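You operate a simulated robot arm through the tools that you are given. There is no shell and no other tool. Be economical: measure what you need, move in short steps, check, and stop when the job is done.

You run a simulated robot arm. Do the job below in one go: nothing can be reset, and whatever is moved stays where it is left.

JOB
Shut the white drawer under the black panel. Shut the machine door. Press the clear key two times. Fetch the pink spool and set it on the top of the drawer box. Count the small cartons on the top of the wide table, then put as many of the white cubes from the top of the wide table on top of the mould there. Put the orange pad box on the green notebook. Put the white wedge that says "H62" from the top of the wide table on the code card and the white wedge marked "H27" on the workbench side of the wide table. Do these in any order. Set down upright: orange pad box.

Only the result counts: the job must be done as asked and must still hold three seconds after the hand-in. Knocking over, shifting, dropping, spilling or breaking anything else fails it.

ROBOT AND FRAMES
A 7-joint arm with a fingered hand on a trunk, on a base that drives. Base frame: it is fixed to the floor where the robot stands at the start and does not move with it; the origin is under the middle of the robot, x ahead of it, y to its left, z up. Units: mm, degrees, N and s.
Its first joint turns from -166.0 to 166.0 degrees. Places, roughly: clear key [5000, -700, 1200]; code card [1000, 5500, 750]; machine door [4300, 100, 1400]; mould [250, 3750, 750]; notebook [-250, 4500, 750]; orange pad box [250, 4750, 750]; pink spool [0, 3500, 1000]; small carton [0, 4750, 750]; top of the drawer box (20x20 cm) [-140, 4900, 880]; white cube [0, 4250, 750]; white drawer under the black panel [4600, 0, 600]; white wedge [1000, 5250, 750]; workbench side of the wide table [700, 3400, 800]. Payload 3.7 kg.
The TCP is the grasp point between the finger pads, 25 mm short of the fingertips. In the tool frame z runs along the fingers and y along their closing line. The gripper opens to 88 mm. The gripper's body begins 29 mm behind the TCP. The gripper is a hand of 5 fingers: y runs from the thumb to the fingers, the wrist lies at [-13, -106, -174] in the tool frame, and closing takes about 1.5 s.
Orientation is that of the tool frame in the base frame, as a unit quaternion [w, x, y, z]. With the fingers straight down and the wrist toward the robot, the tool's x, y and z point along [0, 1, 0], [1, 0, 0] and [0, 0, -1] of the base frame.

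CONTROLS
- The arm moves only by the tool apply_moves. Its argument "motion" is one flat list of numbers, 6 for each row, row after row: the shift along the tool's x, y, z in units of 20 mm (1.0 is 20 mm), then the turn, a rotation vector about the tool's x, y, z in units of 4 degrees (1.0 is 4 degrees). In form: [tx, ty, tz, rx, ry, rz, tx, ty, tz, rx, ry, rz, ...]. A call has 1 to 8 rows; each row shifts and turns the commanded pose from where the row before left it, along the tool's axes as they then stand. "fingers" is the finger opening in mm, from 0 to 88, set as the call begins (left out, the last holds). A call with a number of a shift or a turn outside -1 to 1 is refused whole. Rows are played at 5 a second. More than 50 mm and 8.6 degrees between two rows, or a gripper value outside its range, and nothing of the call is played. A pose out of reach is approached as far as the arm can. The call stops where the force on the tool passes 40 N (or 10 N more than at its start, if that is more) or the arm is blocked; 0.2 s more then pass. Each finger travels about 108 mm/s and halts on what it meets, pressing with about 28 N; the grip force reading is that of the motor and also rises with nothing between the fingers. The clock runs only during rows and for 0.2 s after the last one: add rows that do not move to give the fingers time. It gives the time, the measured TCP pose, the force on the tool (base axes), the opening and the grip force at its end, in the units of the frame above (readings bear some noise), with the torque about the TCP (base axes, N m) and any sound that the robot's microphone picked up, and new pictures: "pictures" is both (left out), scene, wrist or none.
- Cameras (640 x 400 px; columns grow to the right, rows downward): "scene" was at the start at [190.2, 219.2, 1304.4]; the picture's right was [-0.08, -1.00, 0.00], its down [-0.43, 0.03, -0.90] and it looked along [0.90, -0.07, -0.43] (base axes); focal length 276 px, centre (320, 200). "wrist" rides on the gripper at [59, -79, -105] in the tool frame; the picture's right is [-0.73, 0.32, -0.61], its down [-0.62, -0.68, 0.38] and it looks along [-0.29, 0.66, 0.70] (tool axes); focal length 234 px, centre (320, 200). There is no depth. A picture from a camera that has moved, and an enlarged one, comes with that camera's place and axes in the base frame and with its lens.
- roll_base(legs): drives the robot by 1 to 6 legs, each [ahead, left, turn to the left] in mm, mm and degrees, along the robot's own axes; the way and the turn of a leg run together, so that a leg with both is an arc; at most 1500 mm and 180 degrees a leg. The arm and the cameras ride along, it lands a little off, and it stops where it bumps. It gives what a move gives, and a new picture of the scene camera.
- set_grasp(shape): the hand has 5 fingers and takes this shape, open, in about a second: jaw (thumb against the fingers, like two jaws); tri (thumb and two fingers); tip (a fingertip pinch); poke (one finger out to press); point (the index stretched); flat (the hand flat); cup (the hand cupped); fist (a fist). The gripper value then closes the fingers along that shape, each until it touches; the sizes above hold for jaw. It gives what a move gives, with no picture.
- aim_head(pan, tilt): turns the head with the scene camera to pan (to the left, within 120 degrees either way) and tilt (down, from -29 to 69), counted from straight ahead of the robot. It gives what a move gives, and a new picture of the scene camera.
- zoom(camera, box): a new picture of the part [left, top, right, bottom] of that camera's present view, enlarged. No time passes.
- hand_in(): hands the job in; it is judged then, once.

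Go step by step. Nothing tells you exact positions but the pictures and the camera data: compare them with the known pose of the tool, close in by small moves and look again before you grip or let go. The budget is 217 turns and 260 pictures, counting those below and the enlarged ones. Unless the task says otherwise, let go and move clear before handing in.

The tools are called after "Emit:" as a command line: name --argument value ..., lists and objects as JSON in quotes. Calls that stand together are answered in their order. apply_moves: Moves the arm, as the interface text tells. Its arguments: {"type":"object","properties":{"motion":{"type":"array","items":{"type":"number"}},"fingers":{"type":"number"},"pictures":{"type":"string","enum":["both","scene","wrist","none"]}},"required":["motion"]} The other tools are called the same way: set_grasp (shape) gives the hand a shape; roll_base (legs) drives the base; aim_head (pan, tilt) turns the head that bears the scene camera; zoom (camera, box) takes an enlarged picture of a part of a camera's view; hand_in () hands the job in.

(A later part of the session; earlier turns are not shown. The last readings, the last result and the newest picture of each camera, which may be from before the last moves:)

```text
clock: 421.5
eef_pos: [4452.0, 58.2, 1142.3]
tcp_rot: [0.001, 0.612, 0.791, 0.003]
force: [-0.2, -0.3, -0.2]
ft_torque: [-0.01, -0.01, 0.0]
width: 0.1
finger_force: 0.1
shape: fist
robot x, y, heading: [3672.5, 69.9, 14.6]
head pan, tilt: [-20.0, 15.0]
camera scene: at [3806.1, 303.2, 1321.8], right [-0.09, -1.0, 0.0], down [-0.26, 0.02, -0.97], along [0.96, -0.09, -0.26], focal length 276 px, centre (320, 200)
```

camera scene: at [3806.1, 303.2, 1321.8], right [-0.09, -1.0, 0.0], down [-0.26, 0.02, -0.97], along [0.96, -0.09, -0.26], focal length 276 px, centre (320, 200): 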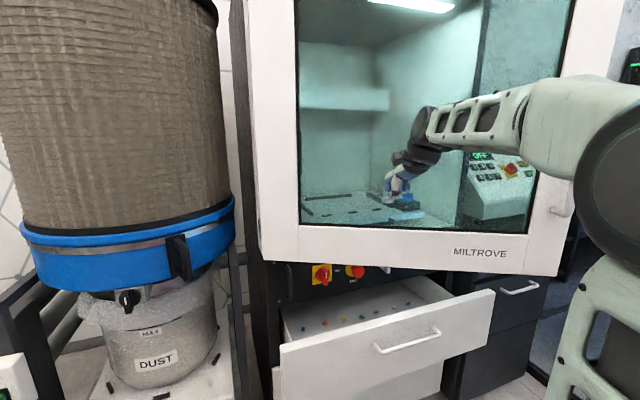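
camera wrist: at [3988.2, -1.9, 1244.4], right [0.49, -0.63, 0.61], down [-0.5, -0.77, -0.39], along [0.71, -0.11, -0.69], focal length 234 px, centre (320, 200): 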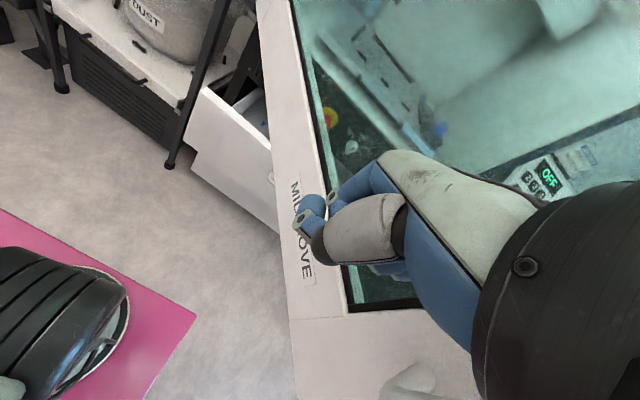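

Emit:
apply_moves --motion '[0, 0.8, 0, 0, 0, 0, 0, 0.8, 0, 0, 0, 0, 0, 0.8, 0, 0, 0, 0, 0, 0.8, 0, 0, 0, 0, 0, 0.8, 0, 0, 0, 0, 0, 0.8, 0, 0, 0, 0]' --pictures "scene"

Emit:
apply_moves --motion '[0, 0.6, 0, 0, 0, 0, 0, 0.6, 0, 0, 0, 0, 0, 0.6, 0, 0, 0, 0, 0, 0.6, 0, 0, 0, 0]' --pictures "scene"

```text
clock: 422.9
eef_pos: [4543.8, 81.8, 1143.2]
tcp_rot: [0.001, 0.613, 0.79, 0.004]
force: [-0.7, 0.7, 0.1]
ft_torque: [-0.01, -0.02, 0.01]
width: 0.0
finger_force: 0.1
shape: fist
robot x, y, heading: [3676.7, 70.4, 14.9]
head pan, tilt: [-20.0, 15.0]
camera scene: at [3806.1, 303.2, 1321.8], right [-0.09, -1.0, 0.0], down [-0.26, 0.02, -0.97], along [0.96, -0.09, -0.26], focal length 276 px, centre (320, 200)
```

scene: 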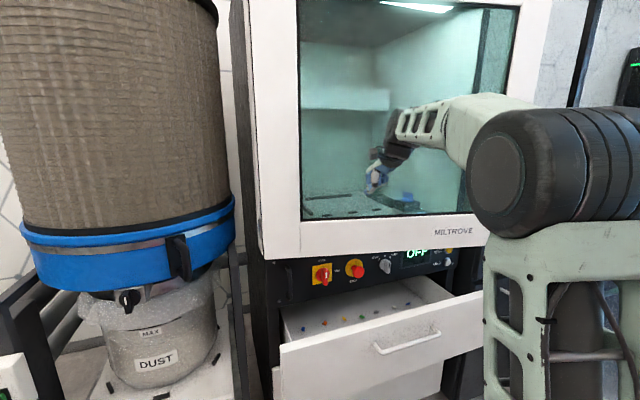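

```text
clock: 423.9
eef_pos: [4591.8, 92.8, 1143.1]
tcp_rot: [0.001, 0.613, 0.79, 0.004]
force: [0.7, 0.4, -1.0]
ft_torque: [-0.01, -0.02, -0.01]
width: 0.0
finger_force: 0.0
shape: fist
robot x, y, heading: [3676.7, 69.0, 14.8]
head pan, tilt: [-20.0, 15.0]
camera scene: at [3806.2, 303.3, 1321.8], right [-0.09, -1.0, 0.0], down [-0.26, 0.02, -0.97], along [0.96, -0.09, -0.26], focal length 276 px, centre (320, 200)
```

scene: 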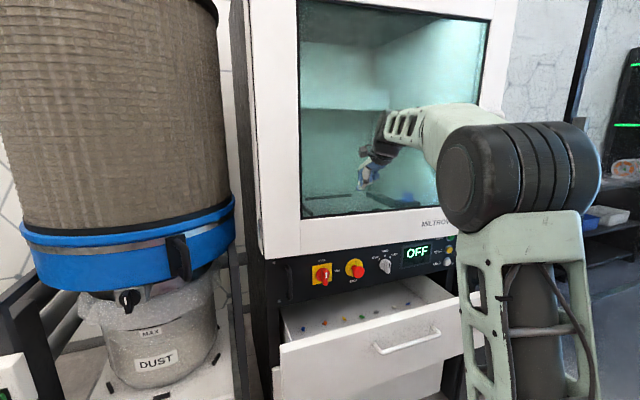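

Emit:
apply_moves --motion '[0, 0.5, 0, 0, 0, 0, 0, 0.5, 0, 0, 0, 0, 0, 0.5, 0, 0, 0, 0, 0, 0.5, 0, 0, 0, 0, 0, 0.5, 0, 0, 0, 0, 0, 0.5, 0, 0, 0, 0]' --pictures "scene"

Emit:
apply_moves --motion '[0, 0.4, 0, 0, 0, 0, 0, 0.4, 0, 0, 0, 0, 0, 0.4, 0, 0, 0, 0, 0, 0.4, 0, 0, 0, 0]' --pictures "scene"

```text
clock: 424.9
eef_pos: [4619.4, 99.8, 1144.6]
tcp_rot: [-0.002, 0.612, 0.791, 0.002]
force: [-23.6, -1.0, 1.6]
ft_torque: [0.11, -1.18, -0.01]
width: 0.1
finger_force: 0.0
shape: fist
robot x, y, heading: [3673.2, 64.8, 14.8]
head pan, tilt: [-20.0, 15.0]
stopped in row 4: the force on the tool passed its limit at 65 N (the readings are from after the stop); the commanded pose is now the measured one
camera scene: at [3804.5, 303.1, 1321.9], right [-0.09, -1.0, 0.0], down [-0.26, 0.02, -0.97], along [0.96, -0.09, -0.26], focal length 276 px, centre (320, 200)
```

scene: 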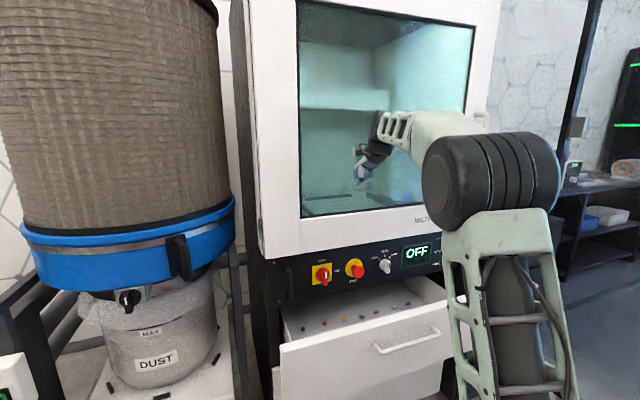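

```text
clock: 425.1
eef_pos: [4619.2, 100.3, 1143.9]
tcp_rot: [-0.004, 0.612, 0.791, 0.0]
force: [-23.0, -2.0, 3.4]
ft_torque: [0.08, -1.27, -0.06]
width: 0.0
finger_force: 0.0
shape: fist
robot x, y, heading: [3675.9, 69.3, 14.5]
head pan, tilt: [-20.0, 15.0]
stopped in row 1: the force on the tool passed its limit at 57 N (the readings are from after the stop); the commanded pose is now the measured one
camera scene: at [3804.1, 303.1, 1321.9], right [-0.09, -1.0, 0.0], down [-0.26, 0.02, -0.97], along [0.96, -0.09, -0.26], focal length 276 px, centre (320, 200)
```

scene: 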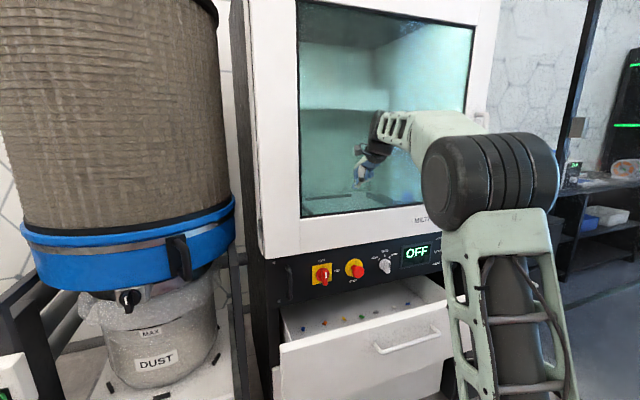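

Firm resistance – probably shut. Retract and inspect.

Emit:
apply_moves --motion '[0, -1, 0, 0, 0, 0, 0, -1, 0, 0, 0, 0, 0, -1, 0, 0, 0, 0, 0, -1, 0, 0, 0, 0, 0, -1, 0, 0, 0, 0, 0, -1, 0, 0, 0, 0, 0, -1, 0, 0, 0, 0, 0, -1, 0, 0, 0, 0]' --pictures "none"

Emit:
apply_moves --motion '[0, -1, 0, 0, 0, 0, 0, -1, 0, 0, 0, 0, 0, -1, 0, 0, 0, 0, 0, -1, 0, 0, 0, 0, 0, -1, 0, 0, 0, 0, 0, -1, 0, 0, 0, 0, 0, -1, 0, 0, 0, 0, 0, -1, 0, 0, 0, 0]' --pictures "none"

Emit:
aim_head --pan -25 --tilt 20

```text
clock: 426.9
eef_pos: [4467.5, 59.1, 1143.7]
tcp_rot: [-0.005, 0.613, 0.79, -0.001]
force: [1.0, -0.1, -0.3]
ft_torque: [-0.01, 0.01, 0.03]
width: 0.0
finger_force: 0.1
shape: fist
robot x, y, heading: [3673.4, 69.0, 14.9]
head pan, tilt: [-20.0, 15.0]
```

```text
clock: 428.8
eef_pos: [4311.8, 18.5, 1143.5]
tcp_rot: [-0.004, 0.612, 0.791, 0.0]
force: [1.2, 0.6, -0.7]
ft_torque: [0.0, -0.02, 0.0]
width: 0.2
finger_force: 0.1
shape: fist
robot x, y, heading: [3674.3, 67.0, 14.8]
head pan, tilt: [-20.0, 15.0]
```

```text
clock: 429.4
eef_pos: [4313.4, 18.5, 1143.4]
tcp_rot: [-0.004, 0.612, 0.791, -0.001]
force: [0.3, 0.2, -0.3]
ft_torque: [0.02, -0.01, 0.01]
width: 0.0
finger_force: 0.1
shape: fist
robot x, y, heading: [3675.2, 65.0, 14.6]
head pan, tilt: [-25.0, 20.0]
camera scene: at [3804.2, 295.2, 1313.7], right [-0.18, -0.98, 0.0], down [-0.34, 0.06, -0.94], along [0.92, -0.17, -0.34], focal length 276 px, centre (320, 200)
```

scene: 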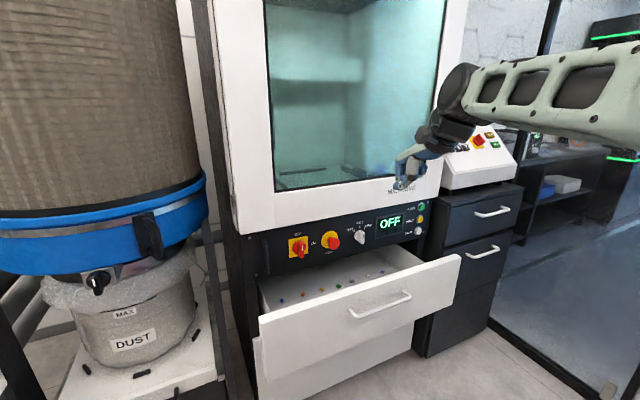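

Door looks flush. For the drawer I tilt the fist forward 45° (to keep clear of the knobs above), move right ~115 mm.

Emit:
apply_moves --motion '[-0.8, 0, 0, -1, 0, 0, -0.8, 0, 0, -1, 0, 0, -0.8, 0, 0, -1, 0, 0, -0.8, 0, 0, -1, 0, 0, -0.8, 0, 0, -1, 0, 0, -0.8, 0, 0, -1, 0, 0, -0.8, 0, 0, -1, 0, 0, 0, 0, 0, -1, 0, 0]' --pictures "none"

Emit:
apply_moves --motion '[0, 0, 0, -1, 0, 0, 0, 0, 0, -1, 0, 0, 0, 0, 0, -1, 0, 0, 0, 0, 0, -0.25, 0, 0, 0, 0, 0, 0, 0, 0]' --pictures "both"

Emit:
zoom --camera "scene" --box '[180, 130, 480, 330]'

```text
clock: 431.2
eef_pos: [4339.1, -89.1, 1143.2]
tcp_rot: [0.165, 0.59, 0.76, 0.218]
force: [0.5, 0.3, 0.3]
ft_torque: [-0.03, 0.0, 0.0]
width: 0.2
finger_force: 0.1
shape: fist
robot x, y, heading: [3675.5, 70.7, 14.7]
head pan, tilt: [-25.0, 20.0]
```

```text
clock: 432.4
eef_pos: [4341.5, -88.2, 1142.8]
tcp_rot: [0.232, 0.567, 0.73, 0.302]
force: [0.2, 0.1, -0.1]
ft_torque: [-0.02, -0.01, 0.0]
width: 0.0
finger_force: 0.1
shape: fist
robot x, y, heading: [3673.6, 69.1, 14.7]
head pan, tilt: [-25.0, 20.0]
camera scene: at [3804.2, 295.1, 1313.6], right [-0.18, -0.98, 0.0], down [-0.34, 0.06, -0.94], along [0.92, -0.17, -0.34], focal length 276 px, centre (320, 200)
camera wrist: at [4198.9, -64.4, 1163.4], right [-0.01, -0.76, 0.66], down [-0.05, -0.65, -0.75], along [1.0, -0.04, -0.03], focal length 234 px, centre (320, 200)
```

scene: 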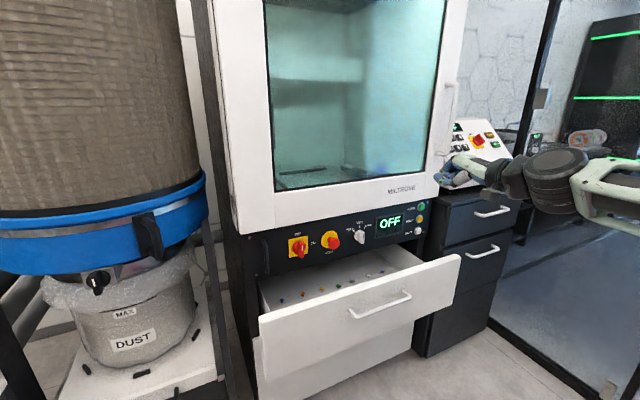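
wrist: 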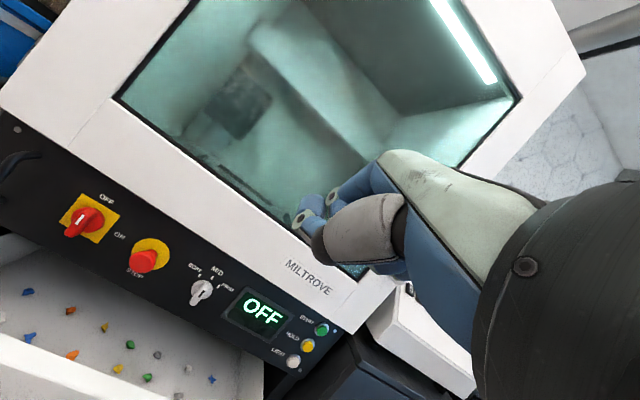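

```text
2.00 times, centred on (330, 230) of scene
camera zoom: at [3804.2, 295.1, 1313.6], right [-0.18, -0.98, 0.0], down [-0.34, 0.06, -0.94], along [0.92, -0.17, -0.34], focal length 551 px, centre (300, 140)
```

zoom: 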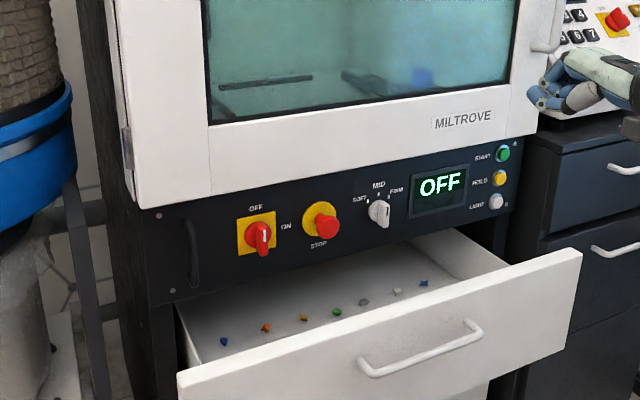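

Lower the fist to z≈695 in front of the drawer.

Emit:
apply_moves --motion '[0, -1, 1, 0, 0, 0, 0, -1, 1, 0, 0, 0, 0, -1, 1, 0, 0, 0, 0, -1, 1, 0, 0, 0, 0, -1, 1, 0, 0, 0, 0, -1, 1, 0, 0, 0, 0, -1, 1, 0, 0, 0, 0, -1, 1, 0, 0, 0]' --pictures "none"

Emit:
apply_moves --motion '[0, -1, 1, 0, 0, 0, 0, -1, 1, 0, 0, 0, 0, -1, 1, 0, 0, 0, 0, -1, 1, 0, 0, 0, 0, -1, 1, 0, 0, 0, 0, -1, 1, 0, 0, 0, 0, -1, 1, 0, 0, 0, 0, -0.8, 0.8, 0, 0, 0]' --pictures "both"

```text
clock: 434.2
eef_pos: [4342.1, -89.1, 919.3]
tcp_rot: [0.23, 0.566, 0.732, 0.303]
force: [0.5, 0.3, -0.7]
ft_torque: [-0.02, 0.0, 0.01]
width: 0.0
finger_force: 0.1
shape: fist
robot x, y, heading: [3673.6, 69.3, 14.6]
head pan, tilt: [-25.0, 20.0]
```

```text
clock: 436.0
eef_pos: [4363.0, -113.9, 707.2]
tcp_rot: [0.231, 0.566, 0.731, 0.303]
force: [1.3, -0.3, 0.2]
ft_torque: [-0.01, 0.0, 0.0]
width: 0.0
finger_force: 0.2
shape: fist
out of reach, approached as far as the arm can: row 1, 2, 3, 4, 5
robot x, y, heading: [3673.1, 64.6, 14.7]
head pan, tilt: [-25.0, 20.0]
camera scene: at [3804.2, 295.1, 1313.7], right [-0.18, -0.98, 0.0], down [-0.34, 0.06, -0.94], along [0.92, -0.17, -0.34], focal length 276 px, centre (320, 200)
camera wrist: at [4221.4, -90.6, 727.2], right [-0.01, -0.76, 0.66], down [-0.05, -0.65, -0.75], along [1.0, -0.04, -0.03], focal length 234 px, centre (320, 200)
```

scene: 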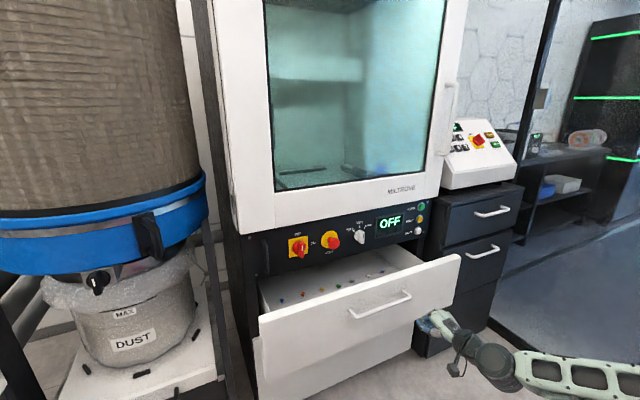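
wrist: 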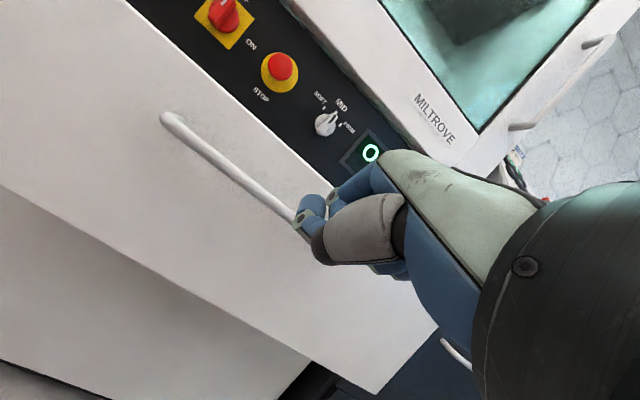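

Shift 90 mm left toward the drawer's middle, then push forward.

Emit:
apply_moves --motion '[0.9, 0, 0, 0, 0, 0, 0.9, 0, 0, 0, 0, 0, 0.9, 0, 0, 0, 0, 0, 0.9, 0, 0, 0, 0, 0, 0.9, 0, 0, 0, 0, 0]' --pictures "wrist"

Emit:
zoom --camera "scene" --box '[240, 200, 520, 380]'

```text
clock: 437.2
eef_pos: [4391.9, -71.5, 690.9]
tcp_rot: [0.231, 0.568, 0.73, 0.302]
force: [0.0, -0.2, 0.1]
ft_torque: [-0.04, -0.01, -0.02]
width: 0.2
finger_force: 0.0
shape: fist
out of reach, approached as far as the arm can: row 1, 2, 3, 4, 5
robot x, y, heading: [3673.2, 65.5, 14.4]
head pan, tilt: [-25.0, 20.0]
camera wrist: at [4250.1, -47.3, 712.2], right [-0.01, -0.76, 0.65], down [-0.05, -0.65, -0.76], along [1.0, -0.04, -0.03], focal length 234 px, centre (320, 200)
```

wrist: 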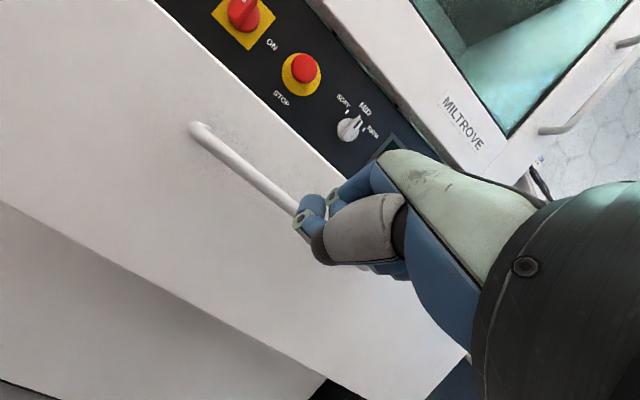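

```text
2.22 times, centred on (380, 290) of scene
camera zoom: at [3804.2, 295.1, 1313.7], right [-0.18, -0.98, 0.0], down [-0.34, 0.06, -0.94], along [0.92, -0.17, -0.34], focal length 613 px, centre (187, 0)
```

zoom: 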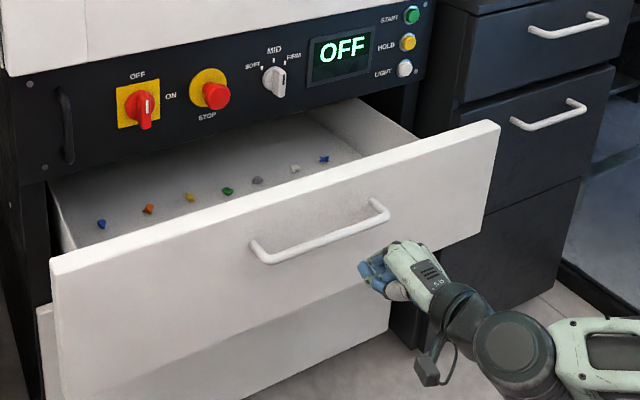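

Emit:
apply_moves --motion '[0, 0.6, 0.6, 0, 0, 0, 0, 0.6, 0.6, 0, 0, 0, 0, 0.6, 0.6, 0, 0, 0, 0, 0.6, 0.6, 0, 0, 0, 0, 0.6, 0.6, 0, 0, 0, 0, 0.6, 0.6, 0, 0, 0]' --pictures "wrist"

Emit:
zoom --camera "scene" --box '[240, 200, 520, 380]'

```text
clock: 438.6
eef_pos: [4488.3, -46.8, 692.0]
tcp_rot: [0.231, 0.567, 0.731, 0.302]
force: [0.1, -0.3, 0.4]
ft_torque: [0.01, -0.02, -0.02]
width: 0.2
finger_force: 0.0
shape: fist
robot x, y, heading: [3671.2, 67.9, 14.5]
head pan, tilt: [-25.0, 20.0]
camera wrist: at [4348.9, -22.4, 711.6], right [-0.01, -0.76, 0.66], down [-0.05, -0.65, -0.75], along [1.0, -0.04, -0.03], focal length 234 px, centre (320, 200)
```

wrist: 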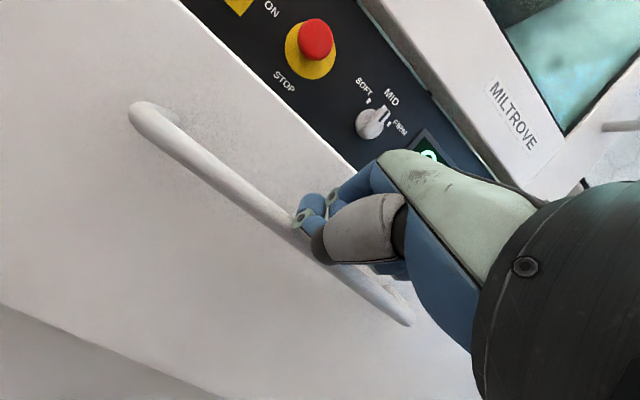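

```text
2.22 times, centred on (380, 290) of scene
camera zoom: at [3804.2, 295.1, 1313.6], right [-0.18, -0.98, 0.0], down [-0.34, 0.06, -0.94], along [0.92, -0.17, -0.34], focal length 613 px, centre (187, 0)
```

zoom: 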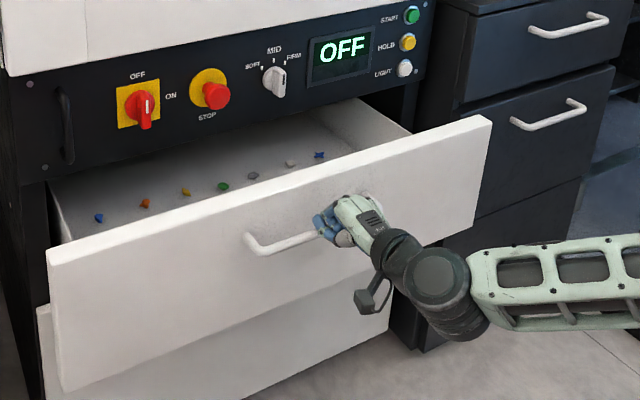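

Drawer is moving. Continue.

Emit:
apply_moves --motion '[0, 0.6, 0.6, 0, 0, 0, 0, 0.6, 0.6, 0, 0, 0, 0, 0.6, 0.6, 0, 0, 0, 0, 0.6, 0.6, 0, 0, 0, 0, 0.6, 0.6, 0, 0, 0, 0, 0.6, 0.6, 0, 0, 0]' --pictures "wrist"

Emit:
zoom --camera "scene" --box '[240, 200, 520, 380]'

```text
clock: 440.0
eef_pos: [4588.0, -20.4, 691.0]
tcp_rot: [0.229, 0.566, 0.732, 0.302]
force: [-0.5, -0.2, 1.0]
ft_torque: [-0.01, 0.04, 0.01]
width: 0.1
finger_force: 0.1
shape: fist
robot x, y, heading: [3676.0, 69.9, 14.7]
head pan, tilt: [-25.0, 20.0]
camera wrist: at [4447.5, 3.5, 711.1], right [-0.01, -0.76, 0.65], down [-0.05, -0.65, -0.75], along [1.0, -0.04, -0.04], focal length 234 px, centre (320, 200)
```

wrist: 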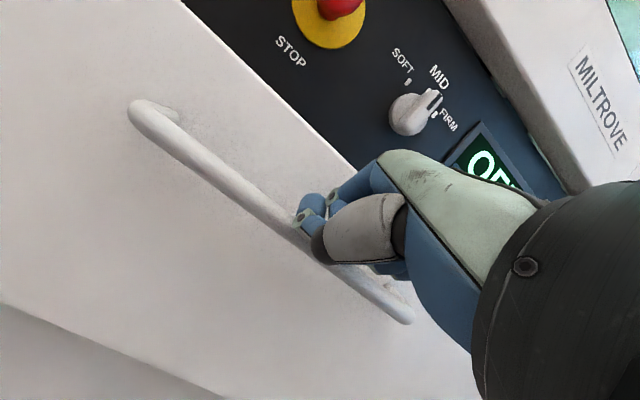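

```text
2.22 times, centred on (380, 290) of scene
camera zoom: at [3804.2, 295.1, 1313.6], right [-0.18, -0.98, 0.0], down [-0.34, 0.06, -0.94], along [0.92, -0.17, -0.34], focal length 613 px, centre (187, 0)
```

zoom: 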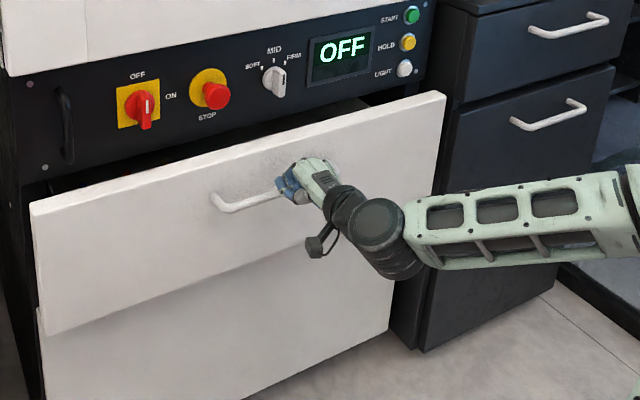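

Emit:
apply_moves --motion '[0, 0.5, 0.5, 0, 0, 0, 0, 0.5, 0.5, 0, 0, 0, 0, 0.5, 0.5, 0, 0, 0, 0, 0.5, 0.5, 0, 0, 0, 0, 0.5, 0.5, 0, 0, 0, 0, 0.5, 0.5, 0, 0, 0]' --pictures "none"

Emit:
zoom --camera "scene" --box '[240, 200, 520, 380]'

```text
clock: 441.4
eef_pos: [4669.9, 0.6, 691.7]
tcp_rot: [0.231, 0.567, 0.731, 0.302]
force: [-2.4, -0.5, 5.8]
ft_torque: [0.06, 0.09, 0.02]
width: 0.2
finger_force: 0.1
shape: fist
robot x, y, heading: [3672.8, 68.3, 14.7]
head pan, tilt: [-25.0, 20.0]
```

```text
2.22 times, centred on (380, 290) of scene
camera zoom: at [3804.0, 295.1, 1313.7], right [-0.18, -0.98, 0.0], down [-0.34, 0.06, -0.94], along [0.92, -0.17, -0.34], focal length 613 px, centre (187, 0)
```

zoom: 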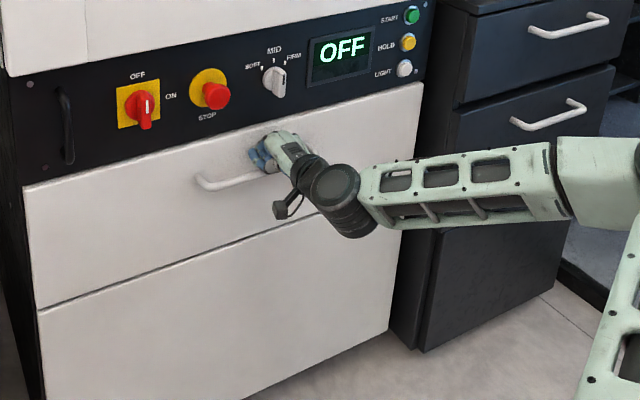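

Looks flush; push until firm.

Emit:
apply_moves --motion '[0, 0.3, 0.3, 0, 0, 0, 0, 0.3, 0.3, 0, 0, 0, 0, 0.3, 0.3, 0, 0, 0]' --pictures "none"

Emit:
zoom --camera "scene" --box '[200, 160, 480, 340]'

```text
clock: 441.8
eef_pos: [4673.7, -0.7, 693.4]
tcp_rot: [0.232, 0.567, 0.73, 0.302]
force: [-23.0, -4.4, 12.1]
ft_torque: [0.14, 0.25, 0.33]
width: 0.0
finger_force: 0.0
shape: fist
robot x, y, heading: [3672.9, 68.2, 14.5]
head pan, tilt: [-25.0, 20.0]
stopped in row 2: the force on the tool passed its limit at 49 N (the readings are from after the stop); the commanded pose is now the measured one
```

```text
2.22 times, centred on (340, 250) of scene
camera zoom: at [3802.8, 294.8, 1313.8], right [-0.18, -0.98, 0.0], down [-0.34, 0.06, -0.94], along [0.92, -0.17, -0.34], focal length 613 px, centre (276, 89)
```

zoom: 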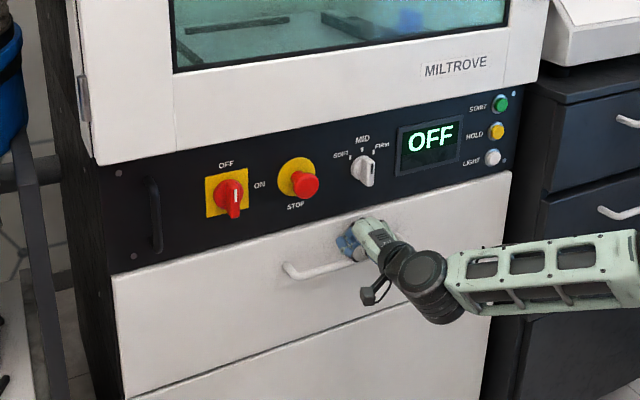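

Drawer is shut. Back off, raise the hand, and slide right toward the console with the keys.

Emit:
apply_moves --motion '[0, -1, -1, 0, 0, 0, 0, -1, -1, 0, 0, 0, 0, -1, -1, 0, 0, 0, 0, -1, -1, 0, 0, 0, 0, -1, -1, 0, 0, 0, 0, 1, -1, 0, 0, 0, 0, 1, -1, 0, 0, 0, 0, 1, -1, 0, 0, 0]' --pictures "none"

Emit:
apply_moves --motion '[0, 1, -1, 0, 0, 0, 0, 1, -1, 0, 0, 0, 0, 1, -1, 0, 0, 0, 0, 1, -1, 0, 0, 0, 0, 1, -1, 0, 0, 0, 0, 1, -1, 0, 0, 0, 0, 1, -1, 0, 0, 0, 0, 1, -1, 0, 0, 0]' --pictures "none"

Emit:
apply_moves --motion '[0, 1, -1, 0, 0, 0, 0, 1, -1, 0, 0, 0, 0, 1, -1, 0, 0, 0, 0, 1, -1, 0, 0, 0, 0, 0, 0, 1, 0, 0, 0, 0, 0, 1, 0, 0, 0, 0, 0, 1, 0, 0, 0, 0, 0, 1, 0, 0]' --pictures "none"

Emit:
apply_moves --motion '[0, 0, 0, 1, 0, 0, 0, 0, 0, 1, 0, 0, 0, 0, 0, 1, 0, 0, 0, 0, 0, 1, 0, 0, 0, 0, 0, 1, 0, 0, 0, -1, 0, 1, 0, 0, 0, -1, 0, 1, 0, 0, 0, -1, 0, 0.25, 0, 0]' --pictures "scene"

```text
clock: 443.6
eef_pos: [4538.1, -34.8, 775.6]
tcp_rot: [0.231, 0.568, 0.73, 0.301]
force: [0.5, -0.1, -0.4]
ft_torque: [0.0, 0.03, -0.01]
width: 0.1
finger_force: 0.1
shape: fist
robot x, y, heading: [3675.9, 69.8, 14.5]
head pan, tilt: [-25.0, 20.0]
```

```text
clock: 445.4
eef_pos: [4539.5, -36.8, 1001.6]
tcp_rot: [0.231, 0.567, 0.731, 0.302]
force: [0.1, -0.2, 0.8]
ft_torque: [-0.01, 0.01, 0.02]
width: 0.0
finger_force: 0.0
shape: fist
robot x, y, heading: [3676.2, 65.8, 14.9]
head pan, tilt: [-25.0, 20.0]
```

```text
clock: 447.2
eef_pos: [4541.4, -35.4, 1116.0]
tcp_rot: [0.15, 0.594, 0.765, 0.197]
force: [0.2, -0.4, 0.2]
ft_torque: [-0.01, -0.01, -0.03]
width: 0.0
finger_force: 0.0
shape: fist
robot x, y, heading: [3673.9, 66.4, 14.7]
head pan, tilt: [-25.0, 20.0]
```

```text
clock: 449.0
eef_pos: [4482.8, -51.8, 1111.0]
tcp_rot: [-0.004, 0.612, 0.79, -0.003]
force: [1.4, 1.2, 0.2]
ft_torque: [-0.02, -0.02, 0.03]
width: 0.4
finger_force: 0.1
shape: fist
robot x, y, heading: [3671.8, 66.9, 14.7]
head pan, tilt: [-25.0, 20.0]
camera scene: at [3804.1, 295.1, 1313.6], right [-0.18, -0.98, 0.0], down [-0.34, 0.06, -0.94], along [0.92, -0.17, -0.34], focal length 276 px, centre (320, 200)
```

scene: 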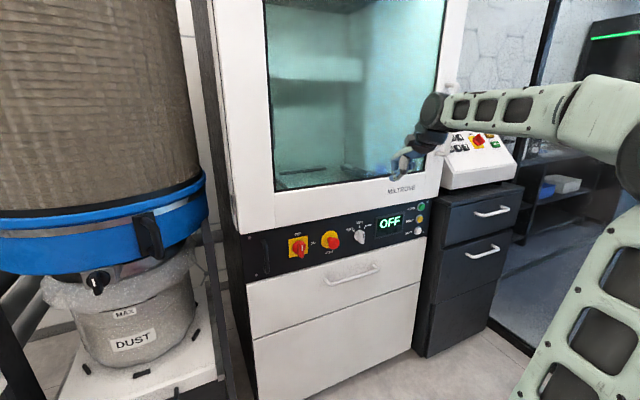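

Emit:
apply_moves --motion '[0, -1, -0.5, 0, 0, 0, 0, -1, -0.5, 0, 0, 0, 0, -1, -0.5, 0, 0, 0, 0, -1, -0.5, 0, 0, 0, 0, -1, -0.5, 0, 0, 0, 0, -1, -0.5, 0, 0, 0, 0, -1, -0.5, 0, 0, 0, 0, -1, -0.5, 0, 0, 0]' --pictures "none"

Emit:
roll_base --legs '[[0, -650, 0]]'

Emit:
aim_head --pan -15 --tilt 20

```text
clock: 450.8
eef_pos: [4328.1, -91.3, 1191.2]
tcp_rot: [-0.003, 0.613, 0.79, 0.0]
force: [0.2, 0.2, 0.3]
ft_torque: [-0.02, -0.01, 0.0]
width: 0.0
finger_force: 0.1
shape: fist
robot x, y, heading: [3672.4, 65.8, 15.0]
head pan, tilt: [-25.0, 20.0]
```

```text
clock: 454.4
eef_pos: [4493.1, -720.3, 1193.5]
tcp_rot: [-0.005, 0.613, 0.79, 0.0]
force: [-0.5, 0.1, -0.2]
ft_torque: [0.01, -0.02, -0.03]
width: 0.0
finger_force: 0.0
shape: fist
robot x, y, heading: [3836.6, -561.5, 14.4]
head pan, tilt: [-25.0, 20.0]
camera scene: at [3968.9, -333.1, 1313.6], right [-0.18, -0.98, 0.0], down [-0.34, 0.06, -0.94], along [0.92, -0.17, -0.34], focal length 276 px, centre (320, 200)
```

scene: 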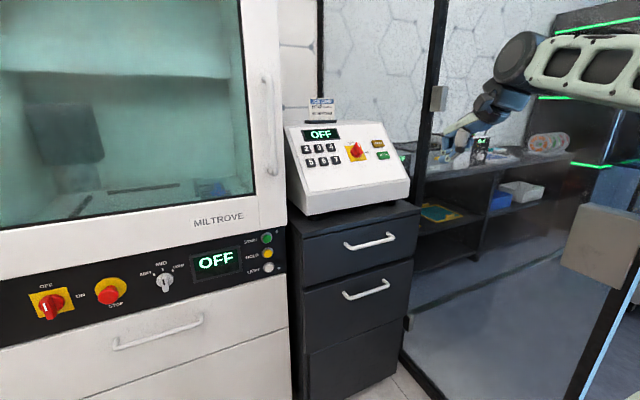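

```text
clock: 455.1
eef_pos: [4492.5, -720.6, 1192.4]
tcp_rot: [-0.004, 0.613, 0.79, -0.001]
force: [0.6, -0.1, 0.0]
ft_torque: [-0.01, 0.0, -0.01]
width: 0.0
finger_force: 0.0
shape: fist
robot x, y, heading: [3840.0, -558.7, 14.5]
head pan, tilt: [-15.0, 20.0]
camera scene: at [3970.4, -317.0, 1313.6], right [-0.01, -1.0, 0.0], down [-0.34, 0.0, -0.94], along [0.94, -0.01, -0.34], focal length 276 px, centre (320, 200)
```

scene: 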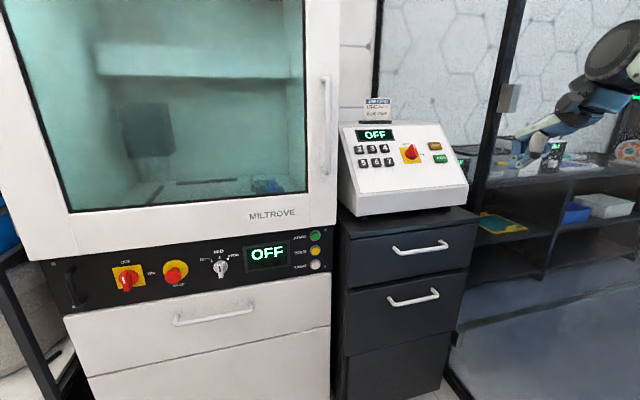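

Emit:
zoom --camera "scene" --box '[330, 90, 490, 220]'

Emit:
zoom --camera "scene" --box '[230, 60, 360, 340]'

```text
3.08 times, centred on (410, 155) of scene
camera zoom: at [3970.4, -317.0, 1313.6], right [-0.01, -1.0, 0.0], down [-0.34, 0.0, -0.94], along [0.94, -0.01, -0.34], focal length 848 px, centre (43, 338)
```

zoom: 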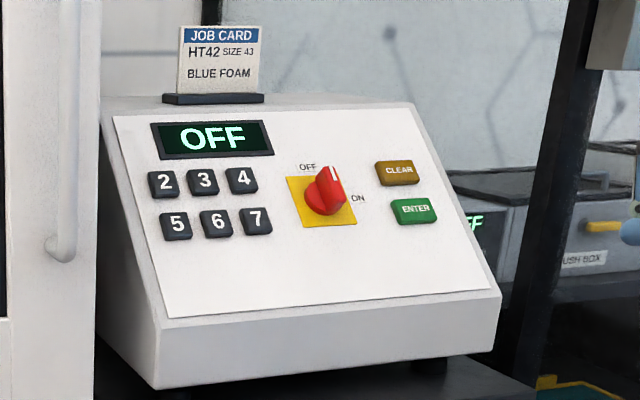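

```text
1.43 times, centred on (295, 200) of scene
camera zoom: at [3970.4, -317.0, 1313.6], right [-0.01, -1.0, 0.0], down [-0.34, 0.0, -0.94], along [0.94, -0.01, -0.34], focal length 394 px, centre (356, 200)
```

zoom: 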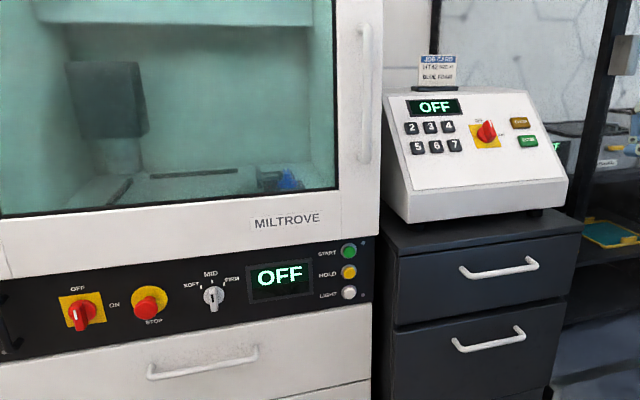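

The brown CLEAR key is at ≈(4993,-753,1153) on a 45° panel. Move ahead 170 mm, tilt the hand 45°, and use the poke shape.

Emit:
roll_base --legs '[[170, 0, 0]]'

Emit:
set_grasp --shape "poke"

Emit:
apply_moves --motion '[0, 0, -1, -1, 0, 0, 0, 0, -1, -1, 0, 0, 0, 0, -1, -1, 0, 0, 0, 0, -1, -1, 0, 0, 0, 0, 0, -1, 0, 0, 0, 0, 0, -1, 0, 0, 0, 0, 0, -1, 0, 0, 0, 0, 0, -1, 0, 0]' --pictures "none"

Emit:
apply_moves --motion '[0, 0, 0, -1, 0, 0, 0, 0, 0, -1, 0, 0, 0, 0, 0, -1, 0, 0, 0, 0, 0, -0.25, 0, 0, 0, 0, 0, 0, 0, 0]' --pictures "both"

```text
clock: 456.6
eef_pos: [4657.6, -674.7, 1191.4]
tcp_rot: [-0.004, 0.612, 0.791, 0.0]
force: [-0.3, 0.9, 0.0]
ft_torque: [-0.03, 0.02, 0.0]
width: 0.0
finger_force: 0.1
shape: fist
robot x, y, heading: [4001.2, -517.4, 15.1]
head pan, tilt: [-15.0, 20.0]
camera scene: at [4134.7, -273.3, 1313.6], right [0.0, -1.0, 0.0], down [-0.34, 0.0, -0.94], along [0.94, 0.0, -0.34], focal length 276 px, centre (320, 200)
```

scene: 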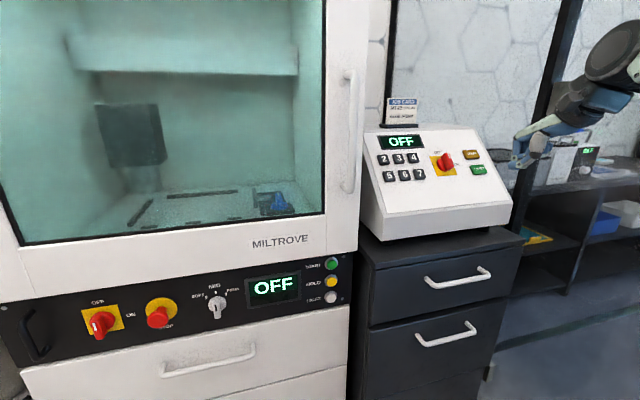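

```text
clock: 457.5
eef_pos: [4658.5, -674.4, 1192.4]
tcp_rot: [-0.004, 0.613, 0.79, -0.001]
force: [0.2, 0.3, -0.6]
ft_torque: [0.03, 0.02, -0.01]
width: 0.2
finger_force: 0.2
shape: poke
robot x, y, heading: [4004.2, -515.8, 15.0]
head pan, tilt: [-15.0, 20.0]
```

```text
clock: 459.3
eef_pos: [4650.5, -677.9, 1272.3]
tcp_rot: [0.166, 0.589, 0.76, 0.219]
force: [-0.4, 0.4, 0.2]
ft_torque: [0.01, 0.03, -0.03]
width: 0.2
finger_force: 0.1
shape: poke
robot x, y, heading: [4004.2, -518.3, 14.9]
head pan, tilt: [-15.0, 20.0]
```

```text
clock: 460.5
eef_pos: [4650.0, -678.0, 1270.7]
tcp_rot: [0.231, 0.567, 0.731, 0.302]
force: [-0.1, 0.7, -0.5]
ft_torque: [0.0, 0.01, -0.02]
width: 0.1
finger_force: 0.3
shape: poke
robot x, y, heading: [4003.6, -517.2, 14.5]
head pan, tilt: [-15.0, 20.0]
camera scene: at [4134.7, -273.3, 1313.6], right [0.0, -1.0, 0.0], down [-0.34, 0.0, -0.94], along [0.94, 0.0, -0.34], focal length 276 px, centre (320, 200)
camera wrist: at [4509.5, -653.2, 1291.9], right [-0.01, -0.76, 0.66], down [-0.05, -0.65, -0.75], along [1.0, -0.04, -0.03], focal length 234 px, centre (320, 200)
```

scene: 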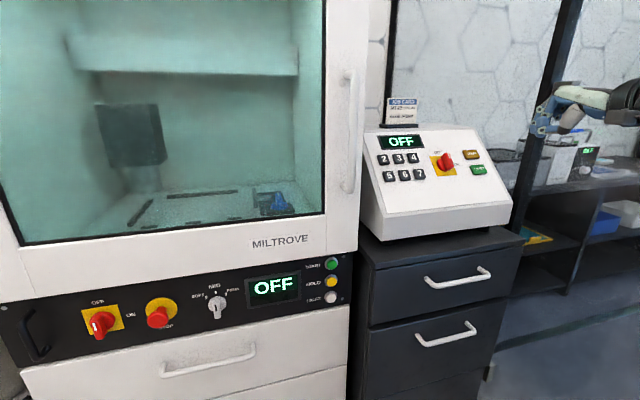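
wrist: 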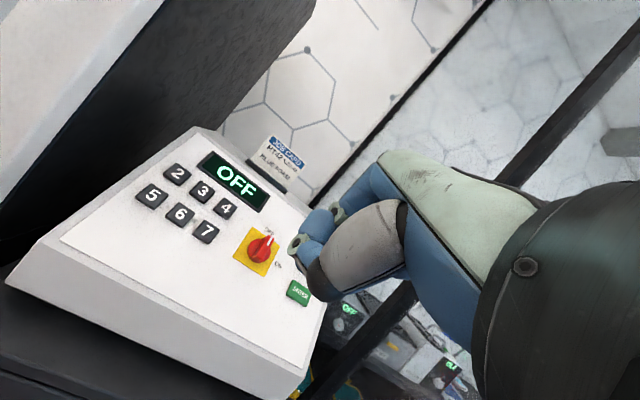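

Emit:
zoom --camera "wrist" --box '[240, 130, 440, 330]'

Emit:
zoom --camera "scene" --box '[440, 70, 640, 195]'

```text
2.00 times, centred on (340, 230) of wrist
camera zoom: at [4509.5, -653.2, 1291.9], right [-0.01, -0.76, 0.66], down [-0.05, -0.65, -0.75], along [1.0, -0.04, -0.03], focal length 468 px, centre (280, 140)
```

zoom: 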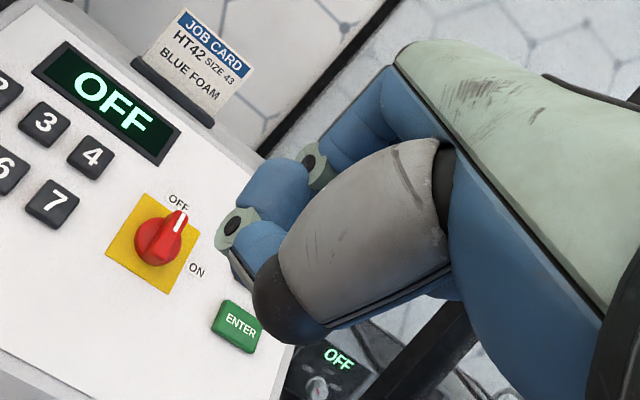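

```text
3.20 times, centred on (540, 132) of scene
camera zoom: at [4134.7, -273.3, 1313.6], right [0.0, -1.0, 0.0], down [-0.34, 0.0, -0.94], along [0.94, 0.0, -0.34], focal length 882 px, centre (-384, 416)
```

zoom: 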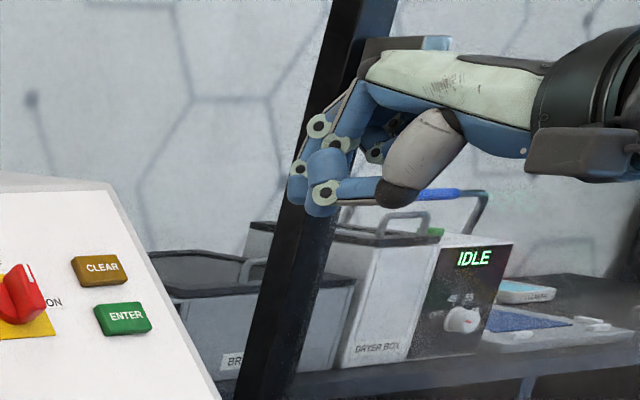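

The finger is curled because the opening value is 0; open it so the index extends.

Emit:
apply_moves --motion '[0, 0, 0, 0, 0, 0, 0, 0, 0, 0, 0, 0, 0, 0, 0, 0, 0, 0, 0, 0, 0, 0, 0, 0, 0, 0, 0, 0, 0, 0]' --fingers 88 --pictures "wrist"

Emit:
zoom --camera "scene" --box '[440, 70, 640, 195]'

```text
clock: 461.7
eef_pos: [4650.1, -677.1, 1272.9]
tcp_rot: [0.231, 0.567, 0.731, 0.302]
force: [-0.1, 0.0, 1.3]
ft_torque: [0.01, 0.04, 0.04]
width: 0.0
finger_force: 0.1
shape: poke
robot x, y, heading: [4002.6, -517.5, 15.1]
head pan, tilt: [-15.0, 20.0]
camera wrist: at [4509.5, -653.2, 1292.0], right [-0.01, -0.76, 0.66], down [-0.05, -0.65, -0.75], along [1.0, -0.04, -0.03], focal length 234 px, centre (320, 200)
```

wrist: 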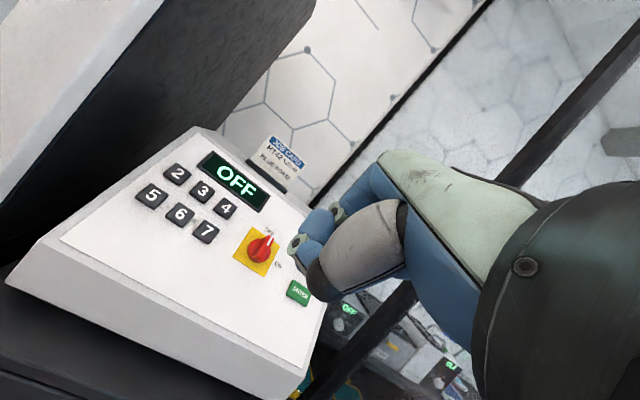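

```text
3.20 times, centred on (540, 132) of scene
camera zoom: at [4134.7, -273.3, 1313.6], right [0.0, -1.0, 0.0], down [-0.34, 0.0, -0.94], along [0.94, 0.0, -0.34], focal length 882 px, centre (-384, 416)
```

zoom: 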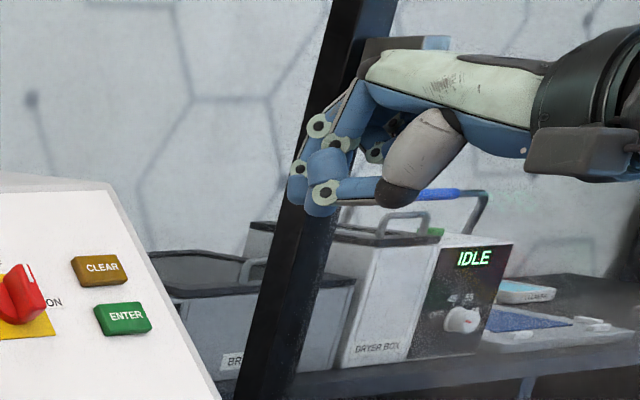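

Emit:
set_grasp --shape "point"

Emit:
zoom --camera "scene" --box '[440, 70, 640, 195]'

Emit:
zoom --camera "wrist" --box '[200, 100, 440, 320]'

```text
clock: 462.6
eef_pos: [4650.1, -677.0, 1270.5]
tcp_rot: [0.231, 0.567, 0.731, 0.302]
force: [-0.8, 0.0, -0.2]
ft_torque: [0.02, 0.02, 0.01]
width: 0.0
finger_force: 0.1
shape: point
robot x, y, heading: [4002.1, -515.9, 14.8]
head pan, tilt: [-15.0, 20.0]
```

```text
3.20 times, centred on (540, 132) of scene
camera zoom: at [4134.7, -273.3, 1313.6], right [0.0, -1.0, 0.0], down [-0.34, 0.0, -0.94], along [0.94, 0.0, -0.34], focal length 882 px, centre (-384, 416)
```

zoom: 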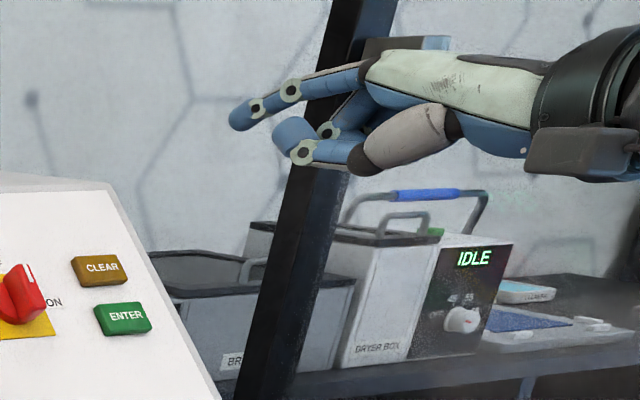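

```text
1.82 times, centred on (320, 210) of wrist
camera zoom: at [4509.5, -653.2, 1292.0], right [-0.01, -0.76, 0.66], down [-0.05, -0.65, -0.75], along [1.0, -0.04, -0.03], focal length 426 px, centre (320, 182)
```

zoom: 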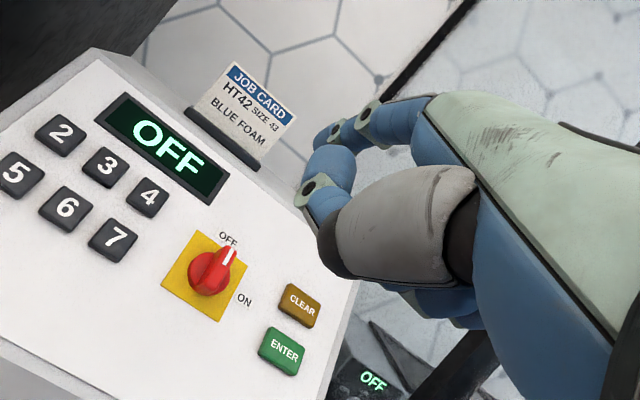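

In "point" the index stretches ~45° off the tool axis, so with the tool straight down it points perpendicular to the panel. Drive 80 mm closer and un-tilt the hand.

Emit:
roll_base --legs '[[80, 0, 0]]'

Emit:
apply_moves --motion '[0, 0, 0, 1, 0, 0, 0, 0, 0, 1, 0, 0, 0, 0, 0, 1, 0, 0, 0, 0, 0, 1, 0, 0, 0, 0, 0, 1, 0, 0, 0, 0, 0, 1, 0, 0, 0, 0, 0, 1, 0, 0, 0, 0, 0, 1, 0, 0]' --pictures "none"

Emit:
apply_moves --motion '[0, 0, 0, 1, 0, 0, 0, 0, 0, 1, 0, 0, 0, 0, 0, 1, 0, 0, 0, 0, 0, 0.25, 0, 0, 0, 0, 0, 0, 0, 0]' --pictures "both"

Emit:
aim_head --pan -35 --tilt 20

```text
clock: 463.7
eef_pos: [4730.7, -655.5, 1271.1]
tcp_rot: [0.231, 0.566, 0.731, 0.302]
force: [0.3, -0.4, -0.3]
ft_torque: [0.0, 0.02, -0.01]
width: 0.0
finger_force: 0.0
shape: point
robot x, y, heading: [4082.9, -502.1, 14.9]
head pan, tilt: [-15.0, 20.0]
camera scene: at [4214.0, -252.0, 1313.6], right [0.0, -1.0, 0.0], down [-0.34, 0.0, -0.94], along [0.94, 0.0, -0.34], focal length 276 px, centre (320, 200)
```

scene: 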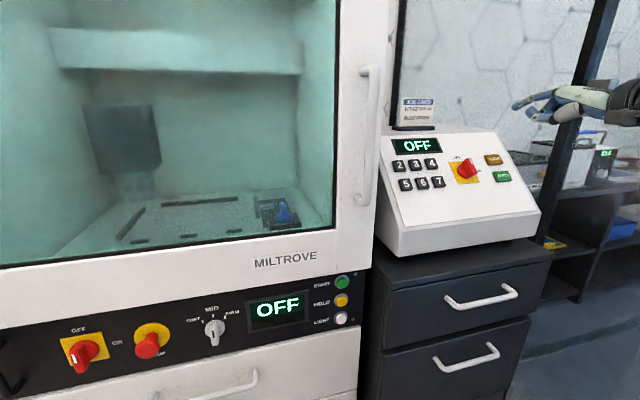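

```text
clock: 465.5
eef_pos: [4729.8, -655.5, 1272.2]
tcp_rot: [0.066, 0.608, 0.786, 0.088]
force: [-0.2, -0.6, 0.3]
ft_torque: [-0.01, 0.01, -0.02]
width: 0.0
finger_force: 0.2
shape: point
robot x, y, heading: [4081.2, -495.0, 14.8]
head pan, tilt: [-15.0, 20.0]
```

```text
clock: 466.7
eef_pos: [4731.0, -655.9, 1272.1]
tcp_rot: [-0.004, 0.612, 0.791, 0.0]
force: [0.3, 0.0, -0.5]
ft_torque: [-0.01, -0.02, -0.01]
width: 0.1
finger_force: 0.0
shape: point
robot x, y, heading: [4085.1, -495.8, 14.6]
head pan, tilt: [-15.0, 20.0]
camera scene: at [4214.0, -252.0, 1313.6], right [0.0, -1.0, 0.0], down [-0.34, 0.0, -0.94], along [0.94, 0.0, -0.34], focal length 276 px, centre (320, 200)
camera wrist: at [4639.4, -619.2, 1378.7], right [0.5, -0.62, 0.6], down [-0.5, -0.77, -0.38], along [0.7, -0.11, -0.7], focal length 234 px, centre (320, 200)
```

scene: 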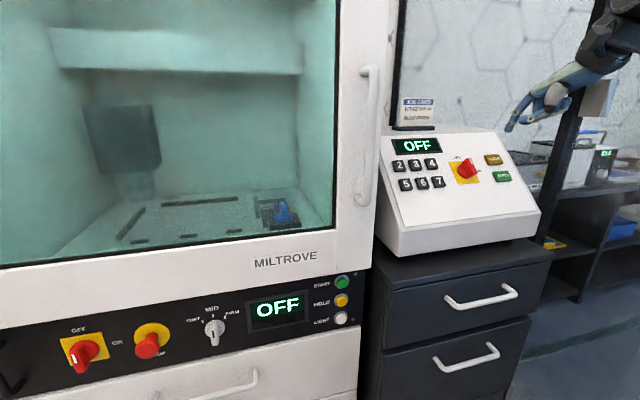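
wrist: 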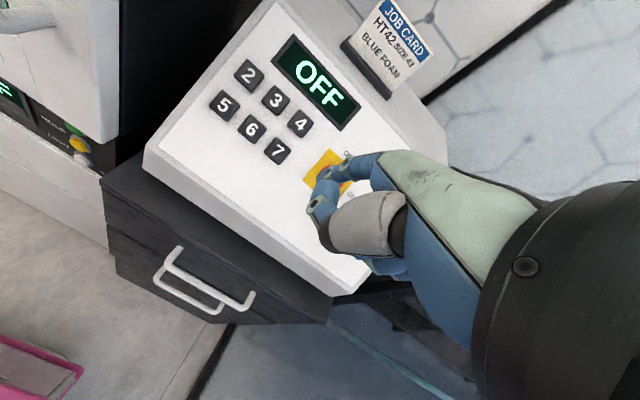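

```text
clock: 467.5
eef_pos: [4730.0, -655.3, 1271.4]
tcp_rot: [-0.003, 0.612, 0.791, -0.001]
force: [-0.3, 0.0, -0.9]
ft_torque: [0.02, -0.03, 0.0]
width: 0.0
finger_force: 0.1
shape: point
robot x, y, heading: [4083.0, -490.1, 15.0]
head pan, tilt: [-35.0, 20.0]
camera scene: at [4208.4, -283.8, 1313.6], right [-0.34, -0.94, 0.0], down [-0.32, 0.12, -0.94], along [0.88, -0.32, -0.34], focal length 276 px, centre (320, 200)
```

scene: 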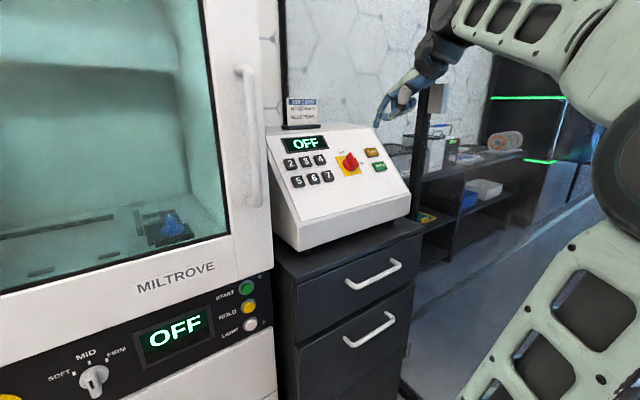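

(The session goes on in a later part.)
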